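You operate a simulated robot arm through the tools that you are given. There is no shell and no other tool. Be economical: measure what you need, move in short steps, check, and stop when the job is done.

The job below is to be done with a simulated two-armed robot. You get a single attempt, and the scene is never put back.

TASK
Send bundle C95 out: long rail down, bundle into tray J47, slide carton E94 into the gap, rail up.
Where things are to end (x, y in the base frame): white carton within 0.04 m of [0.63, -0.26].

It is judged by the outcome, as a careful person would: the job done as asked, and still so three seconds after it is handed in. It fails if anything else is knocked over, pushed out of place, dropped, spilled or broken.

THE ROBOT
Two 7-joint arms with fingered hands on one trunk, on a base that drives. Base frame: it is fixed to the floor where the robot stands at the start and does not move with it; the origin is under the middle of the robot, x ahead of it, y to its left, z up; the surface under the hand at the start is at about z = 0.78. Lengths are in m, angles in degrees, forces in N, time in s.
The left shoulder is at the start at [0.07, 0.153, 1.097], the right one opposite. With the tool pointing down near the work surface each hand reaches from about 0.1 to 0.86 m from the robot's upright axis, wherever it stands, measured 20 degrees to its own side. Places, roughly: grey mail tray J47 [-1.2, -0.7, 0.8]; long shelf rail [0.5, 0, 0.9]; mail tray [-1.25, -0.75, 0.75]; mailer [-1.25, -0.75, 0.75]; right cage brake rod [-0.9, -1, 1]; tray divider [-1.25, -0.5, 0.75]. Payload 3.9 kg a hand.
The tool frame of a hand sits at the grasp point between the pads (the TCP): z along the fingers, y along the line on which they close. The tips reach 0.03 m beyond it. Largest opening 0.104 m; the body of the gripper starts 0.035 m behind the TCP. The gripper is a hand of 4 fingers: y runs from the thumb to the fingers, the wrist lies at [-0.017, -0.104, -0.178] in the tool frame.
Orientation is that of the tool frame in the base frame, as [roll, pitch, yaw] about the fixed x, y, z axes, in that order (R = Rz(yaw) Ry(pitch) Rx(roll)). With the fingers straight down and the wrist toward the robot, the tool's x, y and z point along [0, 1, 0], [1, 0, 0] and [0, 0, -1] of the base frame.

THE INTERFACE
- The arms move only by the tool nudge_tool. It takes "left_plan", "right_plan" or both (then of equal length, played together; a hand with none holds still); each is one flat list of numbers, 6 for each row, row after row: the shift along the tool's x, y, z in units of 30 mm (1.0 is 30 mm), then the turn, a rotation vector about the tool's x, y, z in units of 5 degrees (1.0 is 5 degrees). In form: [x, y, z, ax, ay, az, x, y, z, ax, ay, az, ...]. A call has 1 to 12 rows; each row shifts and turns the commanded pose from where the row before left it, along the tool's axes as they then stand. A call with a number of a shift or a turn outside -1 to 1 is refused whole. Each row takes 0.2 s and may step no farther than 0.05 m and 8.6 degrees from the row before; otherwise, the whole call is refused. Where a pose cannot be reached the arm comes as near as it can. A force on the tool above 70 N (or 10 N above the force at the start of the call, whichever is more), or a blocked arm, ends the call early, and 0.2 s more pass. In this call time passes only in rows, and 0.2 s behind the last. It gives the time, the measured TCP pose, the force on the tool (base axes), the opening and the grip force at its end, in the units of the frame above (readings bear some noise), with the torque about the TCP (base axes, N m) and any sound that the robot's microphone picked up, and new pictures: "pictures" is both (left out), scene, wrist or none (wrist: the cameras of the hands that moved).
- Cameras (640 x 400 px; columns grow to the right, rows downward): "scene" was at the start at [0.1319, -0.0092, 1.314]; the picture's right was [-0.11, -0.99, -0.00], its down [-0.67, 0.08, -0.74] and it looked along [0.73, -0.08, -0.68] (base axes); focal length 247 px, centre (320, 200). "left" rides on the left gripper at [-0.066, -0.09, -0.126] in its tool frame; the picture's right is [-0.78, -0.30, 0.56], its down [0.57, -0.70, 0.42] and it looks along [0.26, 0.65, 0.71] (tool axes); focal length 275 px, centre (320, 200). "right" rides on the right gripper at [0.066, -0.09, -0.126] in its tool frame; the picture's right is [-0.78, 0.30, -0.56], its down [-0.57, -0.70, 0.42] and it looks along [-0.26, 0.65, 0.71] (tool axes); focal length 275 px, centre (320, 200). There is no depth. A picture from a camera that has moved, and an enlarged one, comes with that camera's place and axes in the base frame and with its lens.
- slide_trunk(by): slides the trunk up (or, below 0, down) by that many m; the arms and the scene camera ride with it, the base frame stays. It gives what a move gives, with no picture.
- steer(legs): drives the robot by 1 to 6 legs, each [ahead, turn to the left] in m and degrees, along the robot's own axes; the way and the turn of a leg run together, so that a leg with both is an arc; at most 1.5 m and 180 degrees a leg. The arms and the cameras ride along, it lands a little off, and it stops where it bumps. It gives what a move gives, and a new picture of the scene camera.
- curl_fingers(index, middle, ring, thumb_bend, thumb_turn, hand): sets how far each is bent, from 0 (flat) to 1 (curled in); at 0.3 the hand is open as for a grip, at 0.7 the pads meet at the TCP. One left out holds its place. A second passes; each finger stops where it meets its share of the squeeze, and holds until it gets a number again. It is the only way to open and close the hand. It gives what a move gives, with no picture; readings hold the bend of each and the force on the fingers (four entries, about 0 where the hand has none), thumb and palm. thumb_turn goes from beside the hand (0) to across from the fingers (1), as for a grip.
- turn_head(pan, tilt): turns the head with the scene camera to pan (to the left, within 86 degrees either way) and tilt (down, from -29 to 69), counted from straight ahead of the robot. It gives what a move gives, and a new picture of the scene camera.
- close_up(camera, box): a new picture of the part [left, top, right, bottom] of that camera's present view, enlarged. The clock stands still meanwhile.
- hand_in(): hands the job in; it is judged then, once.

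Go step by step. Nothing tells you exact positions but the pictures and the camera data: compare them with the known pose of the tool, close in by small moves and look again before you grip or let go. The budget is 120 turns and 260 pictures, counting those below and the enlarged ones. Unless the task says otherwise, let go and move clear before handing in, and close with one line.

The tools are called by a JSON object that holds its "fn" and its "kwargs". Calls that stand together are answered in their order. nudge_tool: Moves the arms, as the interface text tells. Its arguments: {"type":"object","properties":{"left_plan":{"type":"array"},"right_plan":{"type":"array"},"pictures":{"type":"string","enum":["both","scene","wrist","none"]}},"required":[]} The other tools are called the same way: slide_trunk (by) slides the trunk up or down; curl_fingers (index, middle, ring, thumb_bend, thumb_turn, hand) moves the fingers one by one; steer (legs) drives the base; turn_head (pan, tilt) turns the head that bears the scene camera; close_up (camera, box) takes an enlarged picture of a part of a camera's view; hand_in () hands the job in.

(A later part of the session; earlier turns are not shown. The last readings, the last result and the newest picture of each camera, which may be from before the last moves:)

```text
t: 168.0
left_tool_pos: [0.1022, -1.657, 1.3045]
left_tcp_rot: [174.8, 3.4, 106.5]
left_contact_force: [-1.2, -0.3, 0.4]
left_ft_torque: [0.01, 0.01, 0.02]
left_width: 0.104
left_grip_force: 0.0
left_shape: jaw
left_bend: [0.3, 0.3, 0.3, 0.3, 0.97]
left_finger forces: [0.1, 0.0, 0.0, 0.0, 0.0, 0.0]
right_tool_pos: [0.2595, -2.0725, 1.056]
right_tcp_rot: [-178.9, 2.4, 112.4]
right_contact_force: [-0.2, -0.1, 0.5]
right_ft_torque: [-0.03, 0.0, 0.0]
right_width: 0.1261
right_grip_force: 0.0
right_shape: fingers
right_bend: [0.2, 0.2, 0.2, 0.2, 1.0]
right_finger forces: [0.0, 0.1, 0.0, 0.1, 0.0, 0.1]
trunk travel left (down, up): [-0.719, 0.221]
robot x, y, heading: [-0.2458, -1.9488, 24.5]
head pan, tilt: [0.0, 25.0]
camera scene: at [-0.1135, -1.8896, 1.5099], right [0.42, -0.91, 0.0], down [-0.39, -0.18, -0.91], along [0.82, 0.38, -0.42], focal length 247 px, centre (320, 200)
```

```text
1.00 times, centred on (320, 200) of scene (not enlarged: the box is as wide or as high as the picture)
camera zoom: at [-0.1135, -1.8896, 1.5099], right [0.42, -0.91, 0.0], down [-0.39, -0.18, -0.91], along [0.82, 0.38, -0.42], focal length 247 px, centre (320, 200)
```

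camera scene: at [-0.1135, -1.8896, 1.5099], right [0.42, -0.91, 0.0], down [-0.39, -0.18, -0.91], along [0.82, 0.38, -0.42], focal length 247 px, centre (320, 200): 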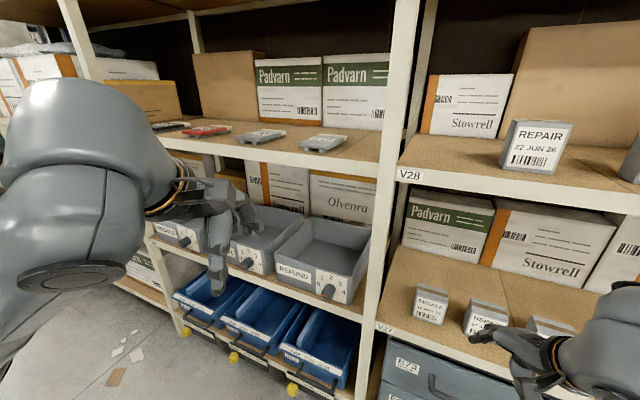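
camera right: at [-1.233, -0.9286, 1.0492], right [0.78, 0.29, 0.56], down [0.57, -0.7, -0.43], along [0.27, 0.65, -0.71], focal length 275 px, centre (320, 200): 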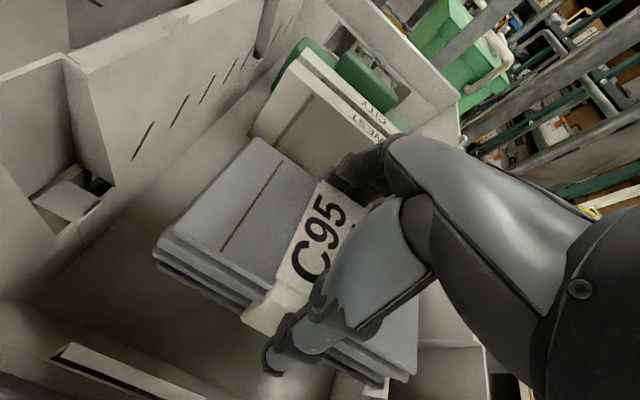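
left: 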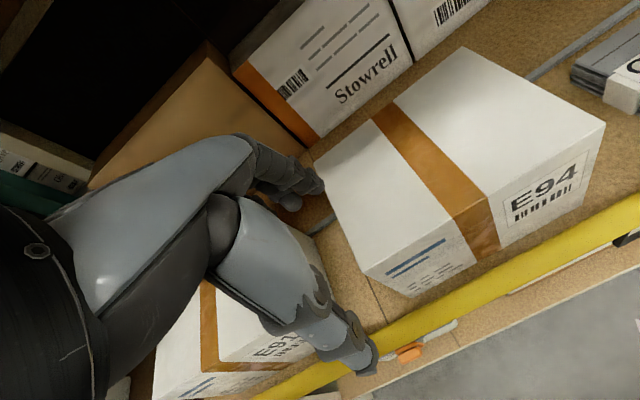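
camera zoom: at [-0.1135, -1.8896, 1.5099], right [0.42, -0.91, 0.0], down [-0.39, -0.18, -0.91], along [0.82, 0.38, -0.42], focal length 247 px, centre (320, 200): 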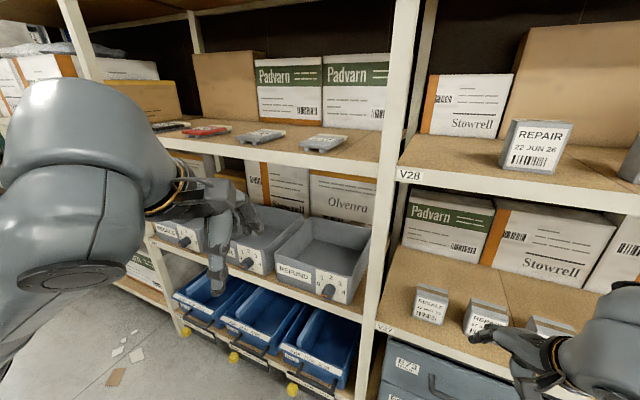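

Clear, nothing disturbed. Now turn left and go up the aisle near its middle.

{"fn": "steer", "kwargs": {"legs": [[0, 52], [0.8, 0], [0, 13.5], [0.8, 0]]}}

{"fn": "turn_head", "kwargs": {"pan": -45, "tilt": 38}}

```text
t: 179.4
left_tool_pos: [-0.1959, 0.0756, 1.3052]
left_tcp_rot: [174.6, 3.5, 172.6]
left_contact_force: [0.6, 0.3, 0.1]
left_ft_torque: [-0.02, 0.0, -0.02]
left_width: 0.1041
left_grip_force: 0.1
left_shape: jaw
left_bend: [0.3, 0.3, 0.3, 0.3, 0.97]
left_finger forces: [0.0, 0.0, 0.1, 0.0, 0.1, 0.1]
right_tool_pos: [0.2455, 0.0517, 1.0578]
right_tcp_rot: [-179.0, 2.3, 178.4]
right_contact_force: [0.2, 0.6, 0.5]
right_ft_torque: [0.03, 0.0, -0.02]
right_width: 0.1261
right_grip_force: 0.1
right_shape: fingers
right_bend: [0.2, 0.2, 0.2, 0.2, 1.0]
right_finger forces: [0.1, 0.1, 0.0, 0.0, 0.1, 0.0]
trunk travel left (down, up): [-0.719, 0.221]
robot x, y, heading: [-0.0687, -0.3526, 90.7]
head pan, tilt: [0.0, 25.0]
camera scene: at [-0.0721, -0.215, 1.5102], right [1.0, 0.01, 0.0], down [0.01, -0.42, -0.91], along [-0.01, 0.91, -0.42], focal length 247 px, centre (320, 200)
```

scene: 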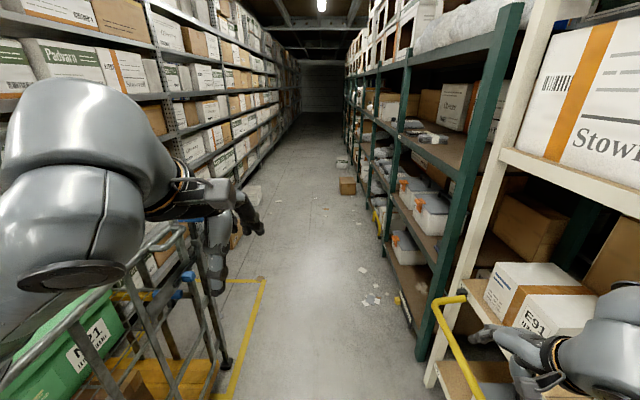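

```text
t: 180.5
left_tool_pos: [-0.1966, 0.0762, 1.306]
left_tcp_rot: [174.8, 3.6, 172.5]
left_contact_force: [0.6, -0.2, 0.5]
left_ft_torque: [-0.02, 0.01, -0.01]
left_width: 0.1039
left_grip_force: 0.0
left_shape: jaw
left_bend: [0.3, 0.3, 0.3, 0.3, 0.97]
left_finger forces: [0.0, 0.0, 0.0, 0.0, 0.1, 0.0]
right_tool_pos: [0.2446, 0.0519, 1.0579]
right_tcp_rot: [-178.9, 2.4, 178.4]
right_contact_force: [0.8, 0.4, 0.2]
right_ft_torque: [0.05, 0.03, 0.01]
right_width: 0.126
right_grip_force: 0.1
right_shape: fingers
right_bend: [0.2, 0.2, 0.2, 0.2, 1.0]
right_finger forces: [0.0, 0.0, 0.1, 0.0, 0.0, 0.1]
trunk travel left (down, up): [-0.719, 0.221]
robot x, y, heading: [-0.0737, -0.3574, 90.6]
head pan, tilt: [-45.0, 38.0]
camera scene: at [-0.0108, -0.2447, 1.4898], right [0.72, -0.7, 0.0], down [-0.43, -0.44, -0.79], along [0.55, 0.57, -0.62], focal length 247 px, centre (320, 200)
```

scene: 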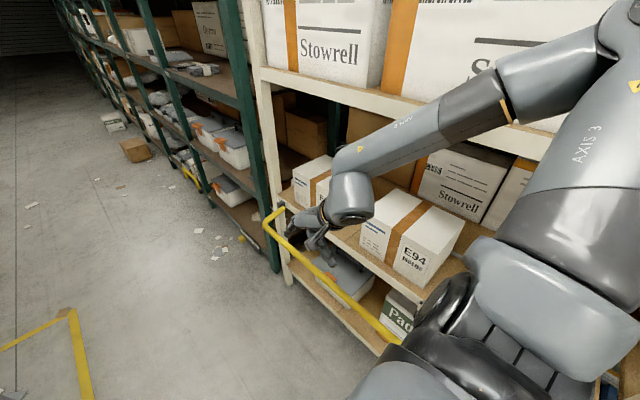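

Now turn to face the shelf.

{"fn": "steer", "kwargs": {"legs": [[0, -90.6]]}}

{"fn": "turn_head", "kwargs": {"pan": 15, "tilt": 45}}

```text
t: 184.8
left_tool_pos: [0.3661, -0.2324, 1.3057]
left_tcp_rot: [174.8, 3.4, 82.3]
left_contact_force: [0.4, -1.3, 0.7]
left_ft_torque: [0.0, -0.02, -0.01]
left_width: 0.1039
left_grip_force: 0.0
left_shape: jaw
left_bend: [0.3, 0.3, 0.3, 0.3, 0.97]
left_finger forces: [0.0, 0.1, 0.1, 0.0, 0.0, 0.0]
right_tool_pos: [0.3376, -0.6749, 1.0566]
right_tcp_rot: [-179.1, 2.4, 88.1]
right_contact_force: [-0.5, -0.1, 0.5]
right_ft_torque: [0.0, -0.02, -0.01]
right_width: 0.126
right_grip_force: 0.0
right_shape: fingers
right_bend: [0.2, 0.2, 0.2, 0.2, 1.0]
right_finger forces: [0.1, 0.1, 0.1, 0.1, 0.0, 0.0]
trunk travel left (down, up): [-0.719, 0.221]
robot x, y, heading: [-0.0687, -0.355, 0.7]
head pan, tilt: [-45.0, 38.0]
camera scene: at [0.0414, -0.4166, 1.4898], right [-0.7, -0.71, 0.0], down [-0.44, 0.43, -0.79], along [0.56, -0.55, -0.62], focal length 247 px, centre (320, 200)
```

scene: 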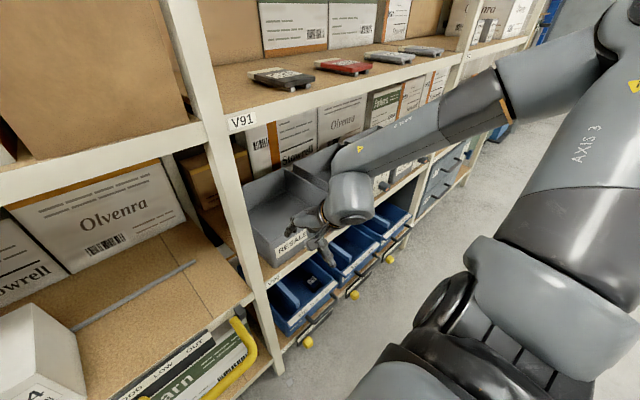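

```text
t: 186.1
left_tool_pos: [0.3643, -0.2313, 1.3049]
left_tcp_rot: [174.8, 3.5, 82.2]
left_contact_force: [0.0, -0.7, 0.6]
left_ft_torque: [0.03, -0.04, -0.01]
left_width: 0.1041
left_grip_force: 0.1
left_shape: jaw
left_bend: [0.3, 0.3, 0.3, 0.3, 0.97]
left_finger forces: [0.0, 0.0, 0.0, 0.0, 0.1, 0.0]
right_tool_pos: [0.3358, -0.6741, 1.0567]
right_tcp_rot: [-179.1, 2.4, 88.2]
right_contact_force: [-0.1, 0.3, -0.1]
right_ft_torque: [0.03, 0.02, -0.02]
right_width: 0.1264
right_grip_force: 0.1
right_shape: fingers
right_bend: [0.2, 0.2, 0.2, 0.2, 1.0]
right_finger forces: [0.0, 0.0, 0.0, 0.1, 0.0, 0.0]
trunk travel left (down, up): [-0.719, 0.221]
robot x, y, heading: [-0.068, -0.354, 0.5]
head pan, tilt: [15.0, 45.0]
camera scene: at [0.0583, -0.3347, 1.4796], right [0.27, -0.96, 0.0], down [-0.68, -0.19, -0.71], along [0.68, 0.19, -0.71], focal length 247 px, centre (320, 200)
```

scene: 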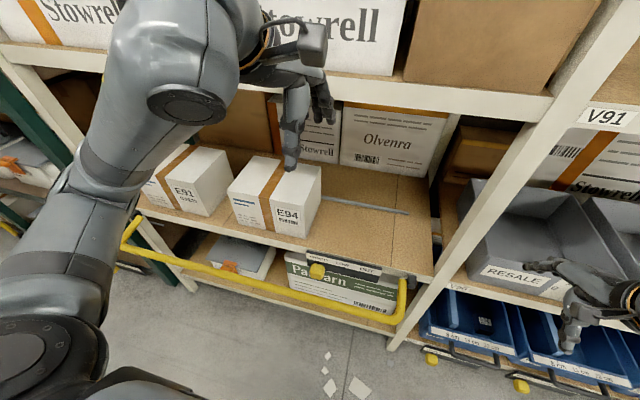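

Facing the shelf at y≈−0.35. I'll measure the cartons.

{"fn": "close_up", "kwargs": {"camera": "scene", "box": [130, 130, 350, 268]}}

{"fn": "close_up", "kwargs": {"camera": "left", "box": [0, 0, 640, 400]}}

```text
2.90 times, centred on (240, 199) of scene
camera zoom: at [0.0583, -0.3347, 1.4796], right [0.27, -0.96, 0.0], down [-0.68, -0.19, -0.71], along [0.68, 0.19, -0.71], focal length 716 px, centre (552, 203)
```

zoom: 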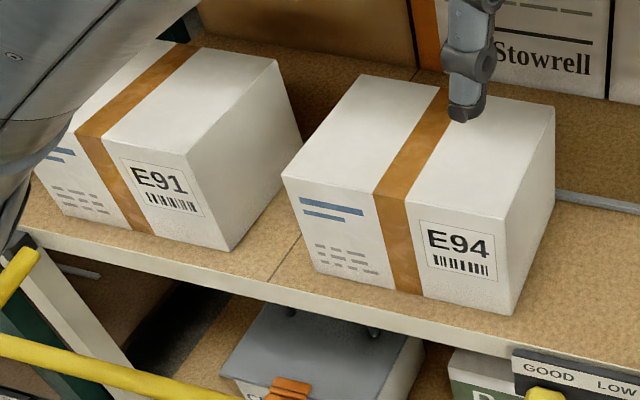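

```text
1.00 times, centred on (320, 200) of left (not enlarged: the box is as wide or as high as the picture)
camera zoom: at [0.2575, -0.2769, 1.4262], right [-0.35, -0.77, -0.53], down [-0.58, 0.63, -0.52], along [0.73, 0.13, -0.67], focal length 275 px, centre (320, 200)
```

zoom: 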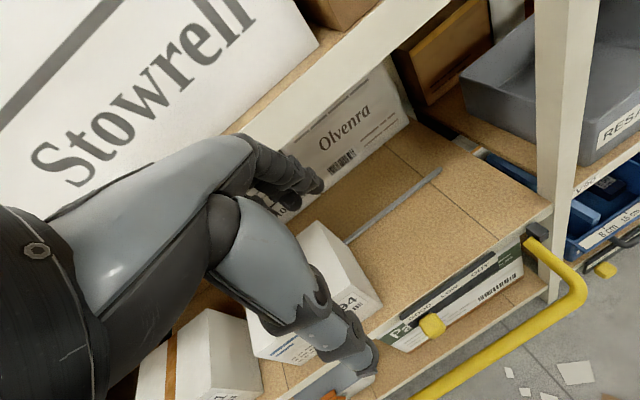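

E94 spans x 0.534–0.733, y −0.151 to 0.105, top z≈0.94, so its centre is (0.633, −0.023); it needs a straight slide of about 0.237 m toward −y. The gap to E91 is 0.12 m, enough for the left hand. First I'll lower the trunk (raising the right hand meanwhile) and step closer.

{"fn": "nudge_tool", "kwargs": {"right_plan": [0, -0.3, -1, 0, 0, 0, 0, -0.3, -1, 0, 0, 0, 0, -0.3, -1, 0, 0, 0, 0, 0, -1, 0, 0, 0, 0, 0, -1, 0, 0, 0, 0, 0, -1, 0, 0, 0, 0, 0, -1, 0, 0, 0], "pictures": "none"}}

{"fn": "slide_trunk", "kwargs": {"by": -0.22}}

{"fn": "steer", "kwargs": {"legs": [[0, 25], [0.1, 0], [0, -25.5]]}}

```text
t: 187.7
left_tool_pos: [0.3646, -0.2321, 1.3043]
left_tcp_rot: [174.8, 3.5, 82.2]
left_contact_force: [0.0, -0.5, -0.2]
left_ft_torque: [-0.03, -0.01, 0.0]
left_width: 0.1042
left_grip_force: 0.1
left_shape: jaw
left_bend: [0.3, 0.3, 0.3, 0.3, 0.97]
left_finger forces: [0.0, 0.0, 0.1, 0.1, 0.1, 0.0]
right_tool_pos: [0.3146, -0.6654, 1.2679]
right_tcp_rot: [-179.0, 2.4, 88.1]
right_contact_force: [-0.4, 0.5, 0.2]
right_ft_torque: [0.01, 0.01, 0.02]
right_width: 0.1263
right_grip_force: 0.1
right_shape: fingers
right_bend: [0.2, 0.2, 0.2, 0.2, 1.0]
right_finger forces: [0.0, 0.0, 0.0, 0.1, 0.0, 0.1]
trunk travel left (down, up): [-0.719, 0.221]
robot x, y, heading: [-0.0685, -0.3541, 0.4]
head pan, tilt: [15.0, 45.0]
```

```text
t: 190.0
left_tool_pos: [0.3637, -0.2321, 1.0847]
left_tcp_rot: [174.7, 3.4, 82.3]
left_contact_force: [0.3, 0.9, 0.1]
left_ft_torque: [-0.01, 0.02, -0.03]
left_width: 0.1043
left_grip_force: 0.1
left_shape: jaw
left_bend: [0.3, 0.3, 0.3, 0.3, 0.97]
left_finger forces: [0.0, 0.0, 0.1, 0.0, 0.0, 0.1]
right_tool_pos: [0.3138, -0.6643, 1.0484]
right_tcp_rot: [-179.0, 2.3, 88.1]
right_contact_force: [0.4, -0.2, 0.4]
right_ft_torque: [-0.01, -0.01, -0.01]
right_width: 0.1261
right_grip_force: 0.0
right_shape: fingers
right_bend: [0.2, 0.2, 0.2, 0.2, 1.0]
right_finger forces: [0.1, 0.1, 0.1, 0.1, 0.0, 0.0]
trunk travel left (down, up): [-0.499, 0.441]
robot x, y, heading: [-0.0664, -0.3583, 0.6]
head pan, tilt: [15.0, 45.0]
```

```text
t: 193.4
left_tool_pos: [0.4295, -0.1202, 1.0841]
left_tcp_rot: [174.7, 3.6, 91.4]
left_contact_force: [0.6, 0.5, 0.0]
left_ft_torque: [0.03, -0.01, 0.01]
left_width: 0.1039
left_grip_force: 0.1
left_shape: jaw
left_bend: [0.3, 0.3, 0.3, 0.3, 0.97]
left_finger forces: [0.0, 0.1, 0.1, 0.1, 0.0, 0.0]
right_tool_pos: [0.4492, -0.542, 1.0475]
right_tcp_rot: [-179.6, 1.8, 99.8]
right_contact_force: [5.7, 15.2, -0.6]
right_ft_torque: [-0.58, 0.29, 0.97]
right_width: 0.1264
right_grip_force: 7.6
right_shape: fingers
right_bend: [0.2, 0.2, 0.2, 0.2, 1.0]
right_finger forces: [0.0, 0.0, 14.8, 0.0, 0.0, 0.0]
trunk travel left (down, up): [-0.499, 0.441]
robot x, y, heading: [0.0207, -0.3133, 10.1]
head pan, tilt: [15.0, 45.0]
stopped in leg 3: the force on the tool passed its limit at 90 N (the readings are from after the stop); the commanded pose is now the measured one
camera scene: at [0.1436, -0.2687, 1.2594], right [0.43, -0.9, 0.0], down [-0.64, -0.3, -0.71], along [0.64, 0.3, -0.71], focal length 247 px, centre (320, 200)
```

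scene: 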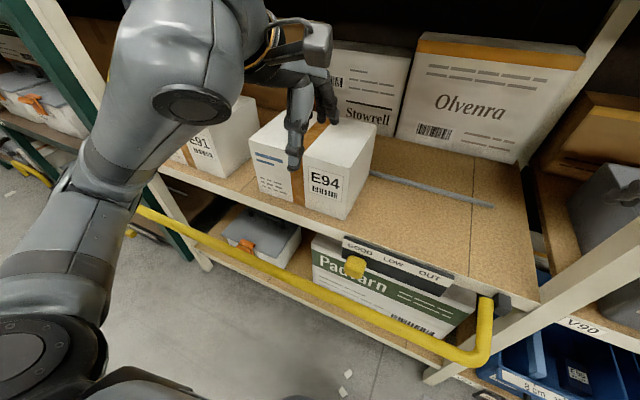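

The right hand's finger touched the post while turning. I'll pull the right hand back and straighten up.

{"fn": "nudge_tool", "kwargs": {"right_plan": [0.2, -0.4, 0, 0, 0, 0, 0.2, -0.6, 0, 0, 0, 0, 0.2, -1, 0, 0, 0, 0, 0.2, -1, 0, 0, 0, 0, 0, -1, 0, 0, 0, 0], "pictures": "none"}}

{"fn": "steer", "kwargs": {"legs": [[0, -10]]}}

{"fn": "turn_head", "kwargs": {"pan": -35, "tilt": 40}}

```text
t: 194.6
left_tool_pos: [0.4303, -0.1228, 1.0848]
left_tcp_rot: [174.7, 3.3, 91.5]
left_contact_force: [0.2, -0.9, 0.7]
left_ft_torque: [0.01, 0.03, -0.03]
left_width: 0.1039
left_grip_force: 0.1
left_shape: jaw
left_bend: [0.3, 0.3, 0.3, 0.3, 0.97]
left_finger forces: [0.0, 0.0, 0.0, 0.1, 0.0, 0.0]
right_tool_pos: [0.3456, -0.5472, 1.0664]
right_tcp_rot: [-179.1, 1.5, 99.2]
right_contact_force: [-0.6, -0.6, 0.6]
right_ft_torque: [0.03, 0.0, 0.01]
right_width: 0.1265
right_grip_force: 0.2
right_shape: fingers
right_bend: [0.2, 0.2, 0.2, 0.2, 1.0]
right_finger forces: [0.0, 0.1, 0.0, 0.0, 0.0, 0.0]
right hand out of reach, approached as far as the arm can: row 4, 5
trunk travel left (down, up): [-0.499, 0.441]
robot x, y, heading: [0.0204, -0.3142, 10.4]
head pan, tilt: [15.0, 45.0]
```

```text
t: 195.7
left_tool_pos: [0.4547, -0.1951, 1.0866]
left_tcp_rot: [174.8, 3.5, 81.6]
left_contact_force: [0.6, 0.2, 0.2]
left_ft_torque: [0.0, -0.02, -0.03]
left_width: 0.1041
left_grip_force: 0.1
left_shape: jaw
left_bend: [0.3, 0.3, 0.3, 0.3, 0.97]
left_finger forces: [0.0, 0.1, 0.0, 0.1, 0.0, 0.1]
right_tool_pos: [0.2986, -0.598, 1.0664]
right_tcp_rot: [-179.3, 1.4, 89.4]
right_contact_force: [-0.3, 0.5, -0.3]
right_ft_torque: [-0.01, 0.0, -0.01]
right_width: 0.1262
right_grip_force: 0.1
right_shape: fingers
right_bend: [0.2, 0.2, 0.2, 0.2, 1.0]
right_finger forces: [0.1, 0.0, 0.1, 0.0, 0.0, 0.0]
trunk travel left (down, up): [-0.499, 0.441]
robot x, y, heading: [0.0227, -0.3129, 0.1]
head pan, tilt: [15.0, 45.0]
camera scene: at [0.1482, -0.2926, 1.2596], right [0.26, -0.96, 0.0], down [-0.68, -0.19, -0.71], along [0.68, 0.19, -0.71], focal length 247 px, centre (320, 200)
```

scene: 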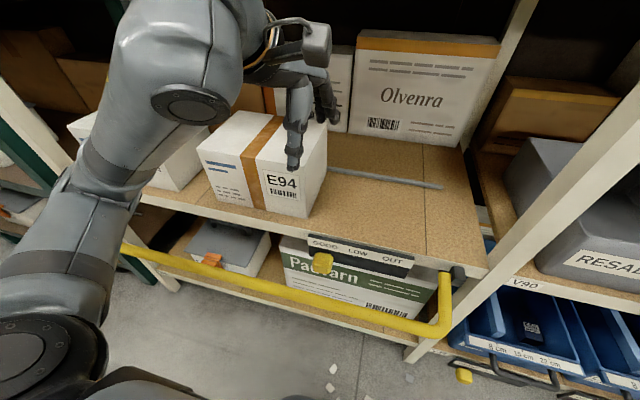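

```text
t: 196.8
left_tool_pos: [0.4566, -0.1948, 1.0858]
left_tcp_rot: [174.6, 3.5, 81.6]
left_contact_force: [0.0, 0.5, -0.3]
left_ft_torque: [0.01, 0.0, 0.0]
left_width: 0.1039
left_grip_force: 0.0
left_shape: jaw
left_bend: [0.3, 0.3, 0.3, 0.3, 0.97]
left_finger forces: [0.1, 0.0, 0.0, 0.0, 0.0, 0.0]
right_tool_pos: [0.2995, -0.5972, 1.0668]
right_tcp_rot: [-179.4, 1.6, 89.5]
right_contact_force: [0.2, -1.0, -0.6]
right_ft_torque: [-0.01, -0.01, 0.04]
right_width: 0.1263
right_grip_force: 0.0
right_shape: fingers
right_bend: [0.2, 0.2, 0.2, 0.2, 1.0]
right_finger forces: [0.0, 0.1, 0.1, 0.0, 0.0, 0.1]
trunk travel left (down, up): [-0.499, 0.441]
robot x, y, heading: [0.022, -0.3119, 0.1]
head pan, tilt: [-35.0, 40.0]
camera scene: at [0.1398, -0.3621, 1.2668], right [-0.57, -0.82, 0.0], down [-0.53, 0.37, -0.77], along [0.63, -0.44, -0.64], focal length 247 px, centre (320, 200)
```

scene: 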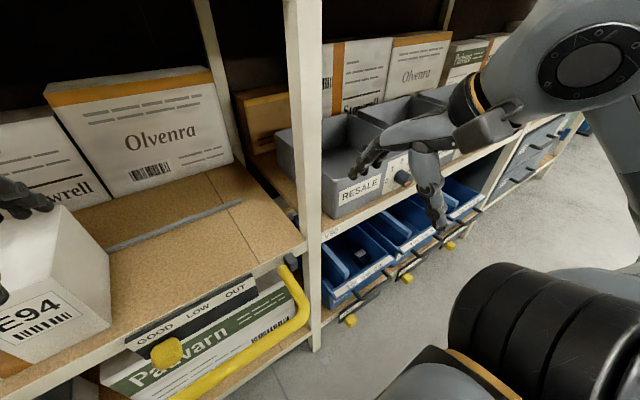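

All in order. Now the left hand: level it and move to above the gap between E91 and E94.

{"fn": "nudge_tool", "kwargs": {"left_plan": [0.6, 0, 0, 0.5, 0.35, -0.85, 0.8, 0, 0, 0.5, 0.35, -0.85, 1, 0, 0, 0, 0, 0, 1, 0, 0, 0, 0, 0, 1, 0, 0, 0, 0, 0, 1, 0, 0, 0, 0, 0, 1, 0, 0, 0, 0, 0, 1, 0.3, 0, 0, 0, 0, 1, 0.5, 0, 0, 0, 0, 1, 0.7, 0, 0, 0, 0, 1, 0.7, 0, 0, 0, 0, 1, 0.7, 0, 0, 0, 0], "pictures": "none"}}

{"fn": "turn_head", "kwargs": {"pan": 25, "tilt": 42}}

```text
t: 199.4
left_tool_pos: [0.547, 0.15, 1.0837]
left_tcp_rot: [179.9, 0.5, 90.2]
left_contact_force: [-0.5, 0.0, 1.1]
left_ft_torque: [-0.03, 0.0, 0.04]
left_width: 0.1039
left_grip_force: 0.0
left_shape: jaw
left_bend: [0.3, 0.3, 0.3, 0.3, 0.97]
left_finger forces: [0.0, 0.1, 0.1, 0.0, 0.1, 0.0]
right_tool_pos: [0.2995, -0.5959, 1.0681]
right_tcp_rot: [-179.3, 1.3, 89.5]
right_contact_force: [-0.1, 0.8, 0.5]
right_ft_torque: [-0.04, 0.04, -0.01]
right_width: 0.1263
right_grip_force: 0.0
right_shape: fingers
right_bend: [0.2, 0.2, 0.2, 0.2, 1.0]
right_finger forces: [0.0, 0.0, 0.0, 0.1, 0.0, 0.0]
trunk travel left (down, up): [-0.499, 0.441]
robot x, y, heading: [0.0239, -0.3145, 0.2]
head pan, tilt: [-35.0, 40.0]
```

```text
t: 200.8
left_tool_pos: [0.5459, 0.1489, 1.0832]
left_tcp_rot: [-179.9, 0.4, 90.2]
left_contact_force: [0.4, 0.5, -0.4]
left_ft_torque: [-0.02, 0.02, -0.02]
left_width: 0.1039
left_grip_force: 0.1
left_shape: jaw
left_bend: [0.3, 0.3, 0.3, 0.3, 0.97]
left_finger forces: [0.0, 0.0, 0.0, 0.0, 0.0, 0.1]
right_tool_pos: [0.3001, -0.5974, 1.0674]
right_tcp_rot: [-179.5, 1.5, 89.4]
right_contact_force: [-0.1, 0.7, 0.5]
right_ft_torque: [0.0, 0.02, 0.07]
right_width: 0.1263
right_grip_force: 0.1
right_shape: fingers
right_bend: [0.2, 0.2, 0.2, 0.2, 1.0]
right_finger forces: [0.0, 0.0, 0.0, 0.0, 0.0, 0.0]
trunk travel left (down, up): [-0.499, 0.441]
robot x, y, heading: [0.0237, -0.3137, 0.5]
head pan, tilt: [25.0, 42.0]
camera scene: at [0.1455, -0.278, 1.2639], right [0.43, -0.9, 0.0], down [-0.61, -0.29, -0.74], along [0.67, 0.32, -0.67], focal length 247 px, centre (320, 200)
```

scene: 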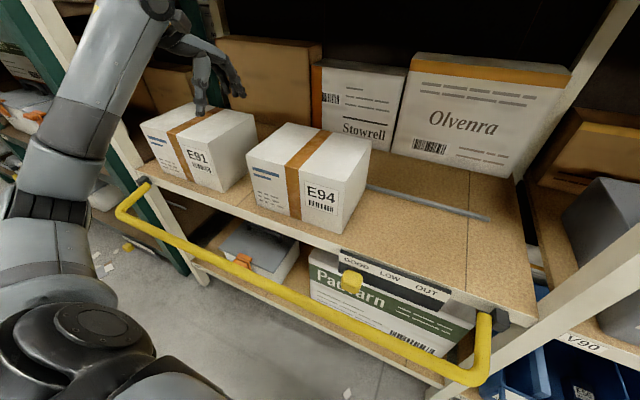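

{"fn": "curl_fingers", "kwargs": {"hand": "left", "index": 0.5, "middle": 0.5, "ring": 0.5, "thumb_bend": 0.5}}

{"fn": "nudge_tool", "kwargs": {"left_plan": [0.2, 0.8, 0, 0, 0, 0, 0.2, 0.8, 0, 0, 0, 0, 0.2, 0.8, 0.5, 0, 0, 0, 0, 0, 0.9, 0, 0, 0, 0, 0, 0.8, 0, 0, 0], "pictures": "both"}}

```text
t: 201.8
left_tool_pos: [0.5449, 0.1489, 1.0831]
left_tcp_rot: [180.0, 0.5, 90.2]
left_contact_force: [-0.2, -0.6, 0.9]
left_ft_torque: [0.01, -0.03, -0.02]
left_width: 0.0545
left_grip_force: 0.1
left_shape: fingers
left_bend: [0.5, 0.5, 0.5, 0.5, 0.97]
left_finger forces: [0.0, 0.0, 0.1, 0.0, 0.0, 0.1]
right_tool_pos: [0.3005, -0.5979, 1.067]
right_tcp_rot: [-179.5, 1.5, 89.6]
right_contact_force: [-1.2, 0.2, 0.0]
right_ft_torque: [0.0, 0.01, 0.01]
right_width: 0.1264
right_grip_force: 0.0
right_shape: fingers
right_bend: [0.2, 0.2, 0.2, 0.2, 1.0]
right_finger forces: [0.1, 0.0, 0.1, 0.0, 0.0, 0.1]
trunk travel left (down, up): [-0.499, 0.441]
robot x, y, heading: [0.0205, -0.3165, 0.3]
head pan, tilt: [25.0, 42.0]
```

```text
t: 202.9
left_tool_pos: [0.6189, 0.1664, 1.0168]
left_tcp_rot: [179.9, 0.2, 90.4]
left_contact_force: [-0.9, 0.0, 0.3]
left_ft_torque: [0.02, 0.0, 0.0]
left_width: 0.0538
left_grip_force: 0.1
left_shape: fingers
left_bend: [0.5, 0.5, 0.5, 0.5, 0.97]
left_finger forces: [0.1, 0.1, 0.0, 0.0, 0.1, 0.0]
right_tool_pos: [0.3027, -0.5989, 1.0675]
right_tcp_rot: [-179.4, 1.3, 89.6]
right_contact_force: [0.4, -0.8, -0.8]
right_ft_torque: [0.04, -0.02, -0.02]
right_width: 0.1264
right_grip_force: 0.1
right_shape: fingers
right_bend: [0.2, 0.2, 0.2, 0.2, 1.0]
right_finger forces: [0.1, 0.0, 0.1, 0.0, 0.0, 0.0]
trunk travel left (down, up): [-0.499, 0.441]
robot x, y, heading: [0.0264, -0.3143, 0.3]
head pan, tilt: [25.0, 42.0]
camera scene: at [0.1533, -0.2802, 1.2637], right [0.42, -0.91, 0.0], down [-0.61, -0.28, -0.74], along [0.67, 0.32, -0.67], focal length 247 px, centre (320, 200)
camera left: at [0.5304, 0.1004, 1.1432], right [-0.29, -0.78, -0.55], down [-0.7, 0.57, -0.43], along [0.65, 0.27, -0.71], focal length 275 px, centre (320, 200)
```

scene: 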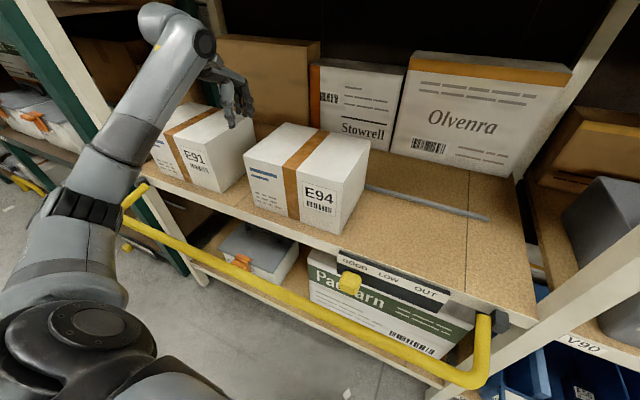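
left: 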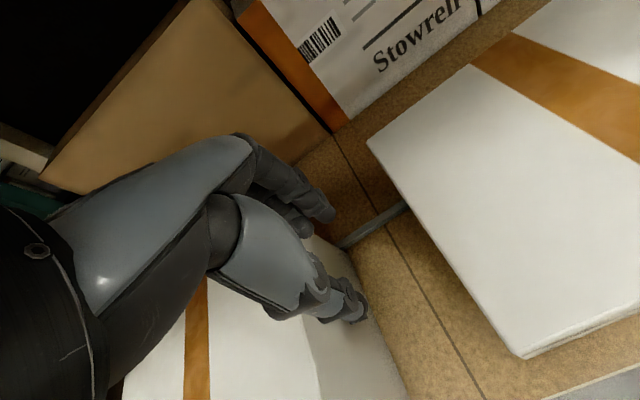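

The hand is centred over the gap (0.105–0.23). Lowering into it.

{"fn": "nudge_tool", "kwargs": {"left_plan": [0, 0, 0.8, 0, 0, 0, 0, 0, 0.8, 0, 0, 0, 0, 0, 0.8, 0, 0, 0], "pictures": "both"}}

```text
t: 203.8
left_tool_pos: [0.6195, 0.1653, 0.9418]
left_tcp_rot: [-180.0, 0.4, 90.3]
left_contact_force: [0.8, -1.1, -0.9]
left_ft_torque: [0.04, 0.06, 0.03]
left_width: 0.0541
left_grip_force: 0.1
left_shape: fingers
left_bend: [0.5, 0.5, 0.5, 0.5, 0.97]
left_finger forces: [0.0, 0.0, 0.1, 0.1, 0.0, 0.0]
right_tool_pos: [0.2998, -0.597, 1.0686]
right_tcp_rot: [-179.3, 1.6, 89.5]
right_contact_force: [0.0, -0.3, -0.1]
right_ft_torque: [-0.05, 0.02, -0.02]
right_width: 0.1264
right_grip_force: 0.1
right_shape: fingers
right_bend: [0.2, 0.2, 0.2, 0.2, 1.0]
right_finger forces: [0.0, 0.0, 0.1, 0.0, 0.0, 0.1]
trunk travel left (down, up): [-0.499, 0.441]
robot x, y, heading: [0.0203, -0.3124, 0.4]
head pan, tilt: [25.0, 42.0]
camera scene: at [0.1468, -0.2774, 1.2637], right [0.43, -0.9, 0.0], down [-0.61, -0.29, -0.74], along [0.67, 0.32, -0.67], focal length 247 px, centre (320, 200)
camera left: at [0.5297, 0.0999, 1.0686], right [-0.29, -0.78, -0.55], down [-0.7, 0.57, -0.43], along [0.65, 0.26, -0.72], focal length 275 px, centre (320, 200)
```

scene: 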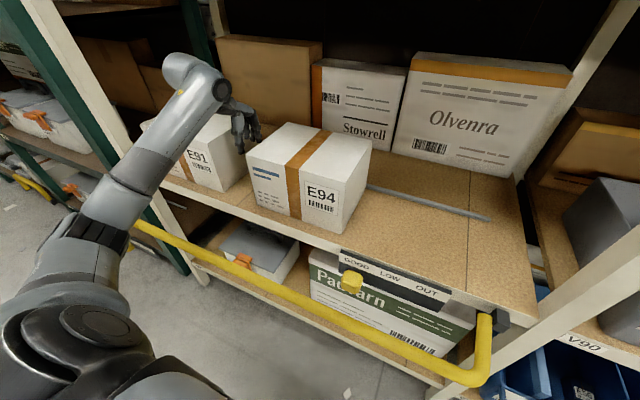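
left: 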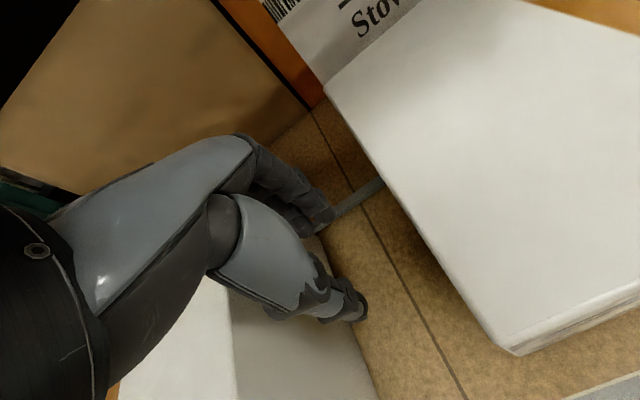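

{"fn": "nudge_tool", "kwargs": {"left_plan": [0, 0, 0.7, 0, 0, 0, 0, 0, 0.7, 0, 0, 0, 0, 0, 0.7, 0, 0, 0], "pictures": "wrist"}}

{"fn": "nudge_tool", "kwargs": {"left_plan": [-0.5, 0, 0, 0, 0, 0, -0.4, 0, 0, 0, 0, 0, -0.3, 0, 0, 0, 0, 0], "pictures": "both"}}

```text
t: 204.6
left_tool_pos: [0.6181, 0.1648, 0.8801]
left_tcp_rot: [179.8, 0.4, 90.2]
left_contact_force: [-0.3, 0.0, 0.2]
left_ft_torque: [0.01, 0.0, -0.02]
left_width: 0.0538
left_grip_force: 0.2
left_shape: fingers
left_bend: [0.5, 0.5, 0.5, 0.5, 0.97]
left_finger forces: [0.1, 0.0, 0.0, 0.0, 0.0, 0.1]
right_tool_pos: [0.2994, -0.5971, 1.0684]
right_tcp_rot: [-179.4, 1.5, 89.5]
right_contact_force: [-0.5, 0.3, -0.9]
right_ft_torque: [-0.01, 0.0, 0.0]
right_width: 0.1263
right_grip_force: 0.1
right_shape: fingers
right_bend: [0.2, 0.2, 0.2, 0.2, 1.0]
right_finger forces: [0.1, 0.1, 0.1, 0.0, 0.0, 0.1]
trunk travel left (down, up): [-0.499, 0.441]
robot x, y, heading: [0.023, -0.3147, 0.7]
head pan, tilt: [25.0, 42.0]
camera left: at [0.5287, 0.0988, 1.0062], right [-0.29, -0.78, -0.55], down [-0.7, 0.57, -0.43], along [0.65, 0.26, -0.71], focal length 275 px, centre (320, 200)
```

left: 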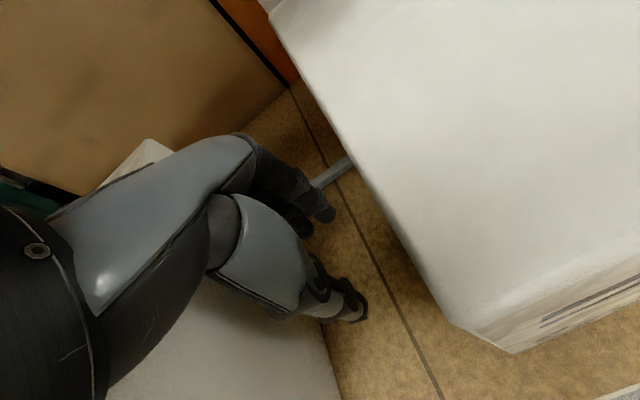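

```text
t: 205.3
left_tool_pos: [0.6177, 0.129, 0.8807]
left_tcp_rot: [179.9, 0.4, 90.2]
left_contact_force: [0.8, 2.4, 0.6]
left_ft_torque: [-0.1, 0.01, -0.04]
left_width: 0.054
left_grip_force: 1.4
left_shape: fingers
left_bend: [0.5, 0.5, 0.5, 0.5, 0.97]
left_finger forces: [0.1, 0.0, 0.0, 0.0, 1.7, 0.1]
right_tool_pos: [0.2999, -0.5973, 1.0669]
right_tcp_rot: [-179.4, 1.5, 89.5]
right_contact_force: [0.8, 0.4, -0.4]
right_ft_torque: [-0.01, -0.01, 0.02]
right_width: 0.1261
right_grip_force: 0.1
right_shape: fingers
right_bend: [0.2, 0.2, 0.2, 0.2, 1.0]
right_finger forces: [0.1, 0.0, 0.0, 0.0, 0.0, 0.1]
trunk travel left (down, up): [-0.499, 0.441]
robot x, y, heading: [0.0231, -0.3136, 0.5]
head pan, tilt: [25.0, 42.0]
camera scene: at [0.1455, -0.2777, 1.2639], right [0.43, -0.9, 0.0], down [-0.6, -0.29, -0.74], along [0.67, 0.32, -0.67], focal length 247 px, centre (320, 200)
camera left: at [0.529, 0.0637, 1.0068], right [-0.29, -0.78, -0.55], down [-0.7, 0.57, -0.43], along [0.65, 0.26, -0.72], focal length 275 px, centre (320, 200)
```

scene: 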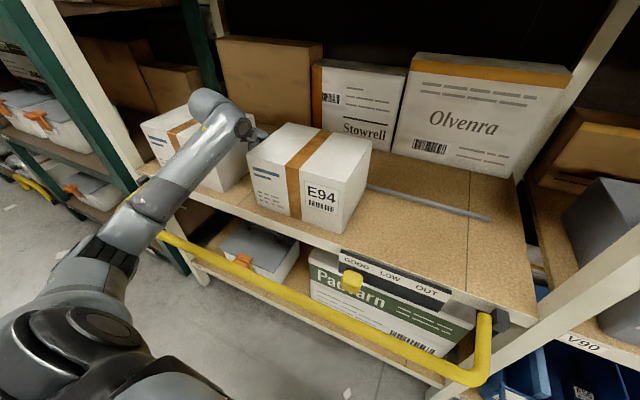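
left: 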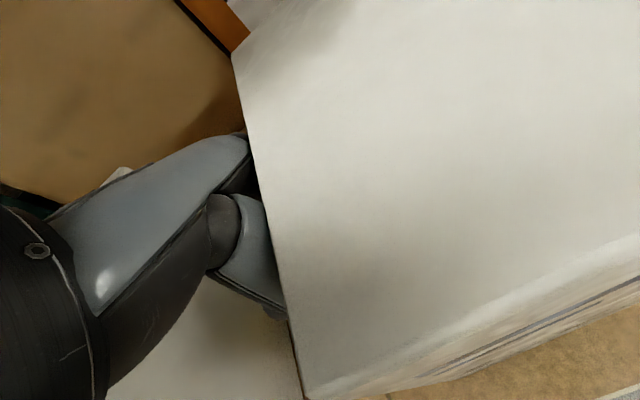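

The thumb meets the carton first, at x≈0.59. I'll step back slightly and move in so it pushes at the carton's middle (x≈0.635).

{"fn": "nudge_tool", "kwargs": {"left_plan": [0.5, 0, 0, 0, 0, 0, 0, 0.7, 0, 0, 0, 0, 0, 0.7, 0, 0, 0, 0], "pictures": "none"}}

{"fn": "nudge_tool", "kwargs": {"left_plan": [-0.5, 0, 0, 0, 0, 0, -0.5, 0, 0, 0, 0, 0, -0.5, 0, 0, 0, 0, 0, -0.5, 0, 0, 0, 0, 0], "pictures": "both"}}

```text
t: 206.2
left_tool_pos: [0.6603, 0.1428, 0.8802]
left_tcp_rot: [179.9, 0.3, 90.2]
left_contact_force: [-0.1, -0.2, -0.4]
left_ft_torque: [-0.01, 0.01, 0.01]
left_width: 0.054
left_grip_force: 0.1
left_shape: fingers
left_bend: [0.5, 0.5, 0.5, 0.5, 0.97]
left_finger forces: [0.0, 0.0, 0.1, 0.1, 0.1, 0.0]
right_tool_pos: [0.2996, -0.5977, 1.068]
right_tcp_rot: [-179.3, 1.5, 89.4]
right_contact_force: [-1.1, -0.1, 0.1]
right_ft_torque: [0.02, -0.03, -0.01]
right_width: 0.1264
right_grip_force: 0.1
right_shape: fingers
right_bend: [0.2, 0.2, 0.2, 0.2, 1.0]
right_finger forces: [0.1, 0.0, 0.0, 0.0, 0.1, 0.0]
trunk travel left (down, up): [-0.499, 0.441]
robot x, y, heading: [0.0184, -0.3142, 0.3]
head pan, tilt: [25.0, 42.0]
```

```text
t: 207.2
left_tool_pos: [0.6609, 0.0836, 0.8803]
left_tcp_rot: [180.0, 0.4, 90.2]
left_contact_force: [-0.3, 2.8, -0.9]
left_ft_torque: [-0.14, -0.03, -0.09]
left_width: 0.054
left_grip_force: 2.2
left_shape: fingers
left_bend: [0.5, 0.5, 0.5, 0.5, 0.98]
left_finger forces: [0.1, 0.1, 0.1, 0.0, 2.9, 0.0]
right_tool_pos: [0.2996, -0.5982, 1.0674]
right_tcp_rot: [-179.3, 1.5, 89.5]
right_contact_force: [0.8, -0.1, 1.2]
right_ft_torque: [-0.02, -0.03, 0.02]
right_width: 0.1262
right_grip_force: 0.1
right_shape: fingers
right_bend: [0.2, 0.2, 0.2, 0.2, 1.0]
right_finger forces: [0.1, 0.1, 0.0, 0.0, 0.0, 0.0]
trunk travel left (down, up): [-0.499, 0.441]
robot x, y, heading: [0.0211, -0.3211, 0.1]
head pan, tilt: [25.0, 42.0]
camera scene: at [0.1458, -0.2779, 1.2638], right [0.43, -0.9, 0.0], down [-0.61, -0.29, -0.74], along [0.67, 0.32, -0.67], focal length 247 px, centre (320, 200)
camera left: at [0.5716, 0.0178, 1.0069], right [-0.29, -0.78, -0.55], down [-0.7, 0.57, -0.43], along [0.65, 0.26, -0.72], focal length 275 px, centre (320, 200)
```

scene: 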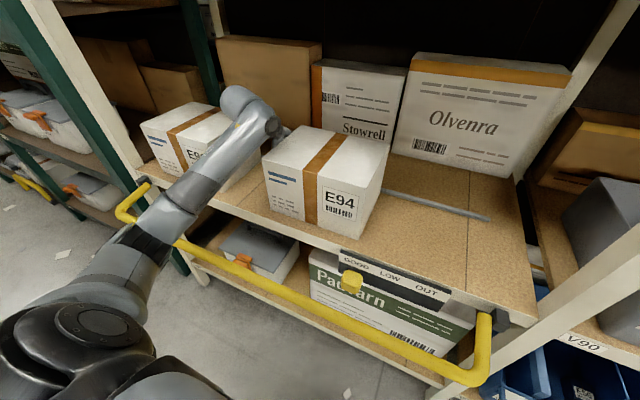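
left: 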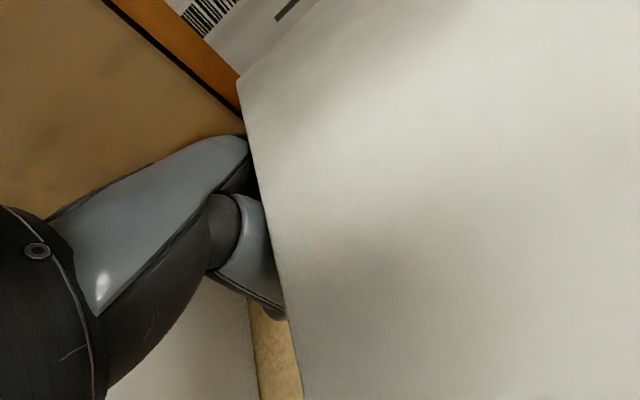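

It slides easily and stays straight. I'll push on about 9 cm and check.

{"fn": "nudge_tool", "kwargs": {"left_plan": [-0.5, 0, 0, 0, 0, 0, -0.5, 0, 0, 0, 0, 0, -0.5, 0, 0, 0, 0, 0, -0.5, 0, 0, 0, 0, 0, -0.5, 0, 0, 0, 0, 0, -0.5, 0, 0, 0, 0, 0], "pictures": "scene"}}

{"fn": "close_up", "kwargs": {"camera": "scene", "box": [220, 100, 460, 250]}}

```text
t: 208.6
left_tool_pos: [0.661, -0.0066, 0.8799]
left_tcp_rot: [-180.0, 0.3, 90.3]
left_contact_force: [0.2, 3.0, -0.4]
left_ft_torque: [-0.17, -0.02, -0.07]
left_width: 0.0538
left_grip_force: 2.0
left_shape: fingers
left_bend: [0.5, 0.5, 0.5, 0.5, 0.98]
left_finger forces: [0.0, 0.0, 0.0, 0.0, 3.3, 0.0]
right_tool_pos: [0.299, -0.5982, 1.0671]
right_tcp_rot: [-179.3, 1.5, 89.5]
right_contact_force: [0.0, -0.5, 0.3]
right_ft_torque: [0.07, -0.02, -0.03]
right_width: 0.126
right_grip_force: 0.0
right_shape: fingers
right_bend: [0.2, 0.2, 0.2, 0.2, 1.0]
right_finger forces: [0.0, 0.1, 0.1, 0.0, 0.1, 0.1]
trunk travel left (down, up): [-0.499, 0.441]
robot x, y, heading: [0.0227, -0.3121, 0.4]
head pan, tilt: [25.0, 42.0]
camera scene: at [0.1458, -0.278, 1.2638], right [0.43, -0.9, 0.0], down [-0.61, -0.29, -0.74], along [0.67, 0.32, -0.67], focal length 247 px, centre (320, 200)
```

scene: 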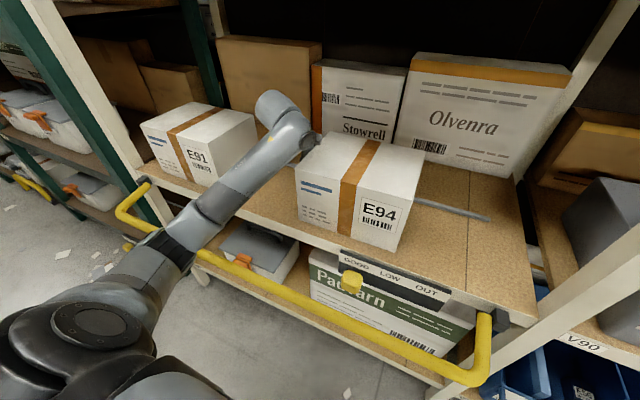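

```text
2.67 times, centred on (340, 175) of scene
camera zoom: at [0.1458, -0.278, 1.2638], right [0.43, -0.9, 0.0], down [-0.61, -0.29, -0.74], along [0.67, 0.32, -0.67], focal length 658 px, centre (267, 267)
```

zoom: 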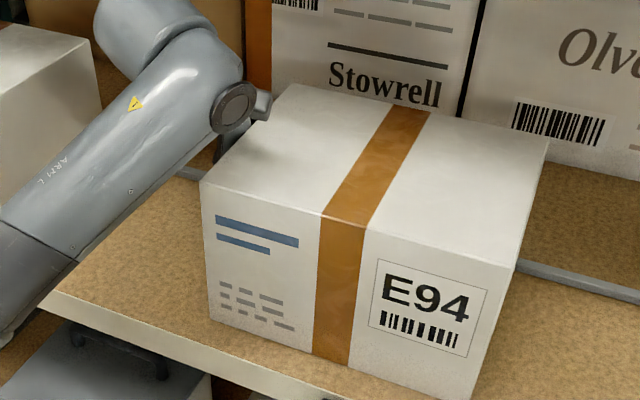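

Straight and on course (now centred near y −0.157). Push the remaining 10 cm.

{"fn": "nudge_tool", "kwargs": {"left_plan": [-0.5, 0, 0, 0, 0, 0, -0.5, 0, 0, 0, 0, 0, -0.5, 0, 0, 0, 0, 0, -0.5, 0, 0, 0, 0, 0, -0.5, 0, 0, 0, 0, 0, -0.5, 0, 0, 0, 0, 0, -0.4, 0, 0, 0, 0, 0], "pictures": "scene"}}

{"fn": "close_up", "kwargs": {"camera": "scene", "box": [260, 110, 500, 260]}}

```text
t: 210.2
left_tool_pos: [0.6616, -0.1087, 0.8829]
left_tcp_rot: [-180.0, 0.4, 90.2]
left_contact_force: [0.4, 1.8, -2.0]
left_ft_torque: [-0.12, -0.05, -0.1]
left_width: 0.054
left_grip_force: 0.9
left_shape: fingers
left_bend: [0.5, 0.5, 0.5, 0.5, 0.98]
left_finger forces: [0.0, 0.0, 0.0, 0.0, 2.6, 0.0]
right_tool_pos: [0.2996, -0.5969, 1.0676]
right_tcp_rot: [-179.5, 1.5, 89.5]
right_contact_force: [-0.3, -0.1, 0.4]
right_ft_torque: [0.0, 0.01, 0.03]
right_width: 0.1262
right_grip_force: 0.1
right_shape: fingers
right_bend: [0.2, 0.2, 0.2, 0.2, 1.0]
right_finger forces: [0.1, 0.0, 0.0, 0.0, 0.0, 0.0]
trunk travel left (down, up): [-0.499, 0.441]
robot x, y, heading: [0.0177, -0.3135, 0.7]
head pan, tilt: [25.0, 42.0]
camera scene: at [0.1458, -0.2779, 1.2638], right [0.43, -0.9, 0.0], down [-0.61, -0.29, -0.74], along [0.67, 0.32, -0.67], focal length 247 px, centre (320, 200)
```

scene: 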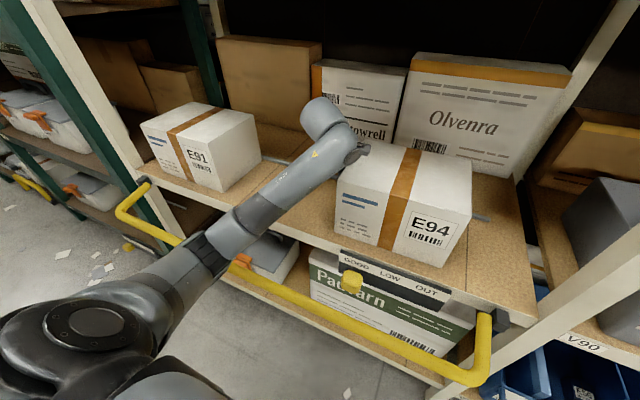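

```text
2.67 times, centred on (380, 185) of scene
camera zoom: at [0.1458, -0.2779, 1.2638], right [0.43, -0.9, 0.0], down [-0.61, -0.29, -0.74], along [0.67, 0.32, -0.67], focal length 658 px, centre (160, 240)
```

zoom: 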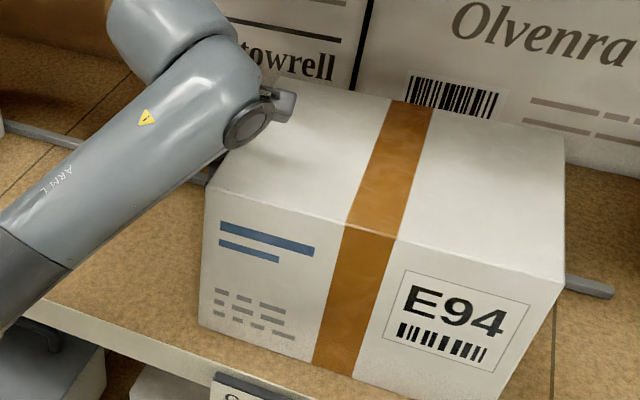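

E94 now reads centred about (0.64, −0.26), square to the shelf. I'll withdraw the left hand: sideways, then straight up.

{"fn": "nudge_tool", "kwargs": {"left_plan": [0.6, 0, 0, 0, 0, 0, 0.8, 0, 0, 0, 0, 0, 0.3, 0, -0.9, 0, 0, 0, 0, 0, -1, 0, 0, 0, 0, 0, -1, 0, 0, 0, 0, 0, -1, 0, 0, 0, 0, 0, -1, 0, 0, 0, 0, -1, 0, 0, 0, 0, 0, -1, 0, 0, 0, 0, 0, -1, 0, 0, 0, 0, 0, -1, 0, 0, 0, 0, 0, -1, 0, 0, 0, 0], "pictures": "scene"}}

```text
t: 212.8
left_tool_pos: [0.51, -0.0575, 1.0292]
left_tcp_rot: [179.9, 0.4, 90.3]
left_contact_force: [-0.2, -0.5, 0.8]
left_ft_torque: [0.0, 0.02, 0.02]
left_width: 0.0538
left_grip_force: 0.0
left_shape: fingers
left_bend: [0.5, 0.5, 0.5, 0.5, 0.97]
left_finger forces: [0.0, 0.0, 0.0, 0.0, 0.0, 0.0]
right_tool_pos: [0.2979, -0.5974, 1.0684]
right_tcp_rot: [-179.4, 1.5, 89.5]
right_contact_force: [0.6, -0.4, -0.6]
right_ft_torque: [-0.03, -0.01, 0.0]
right_width: 0.1263
right_grip_force: 0.1
right_shape: fingers
right_bend: [0.2, 0.2, 0.2, 0.2, 1.0]
right_finger forces: [0.1, 0.1, 0.0, 0.0, 0.1, 0.0]
trunk travel left (down, up): [-0.499, 0.441]
robot x, y, heading: [0.0173, -0.3118, 0.3]
head pan, tilt: [25.0, 42.0]
camera scene: at [0.1444, -0.2776, 1.264], right [0.43, -0.9, 0.0], down [-0.6, -0.29, -0.74], along [0.67, 0.32, -0.67], focal length 247 px, centre (320, 200)
```

scene: 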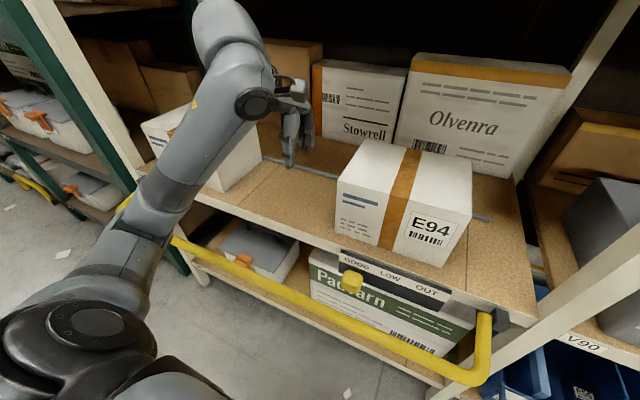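

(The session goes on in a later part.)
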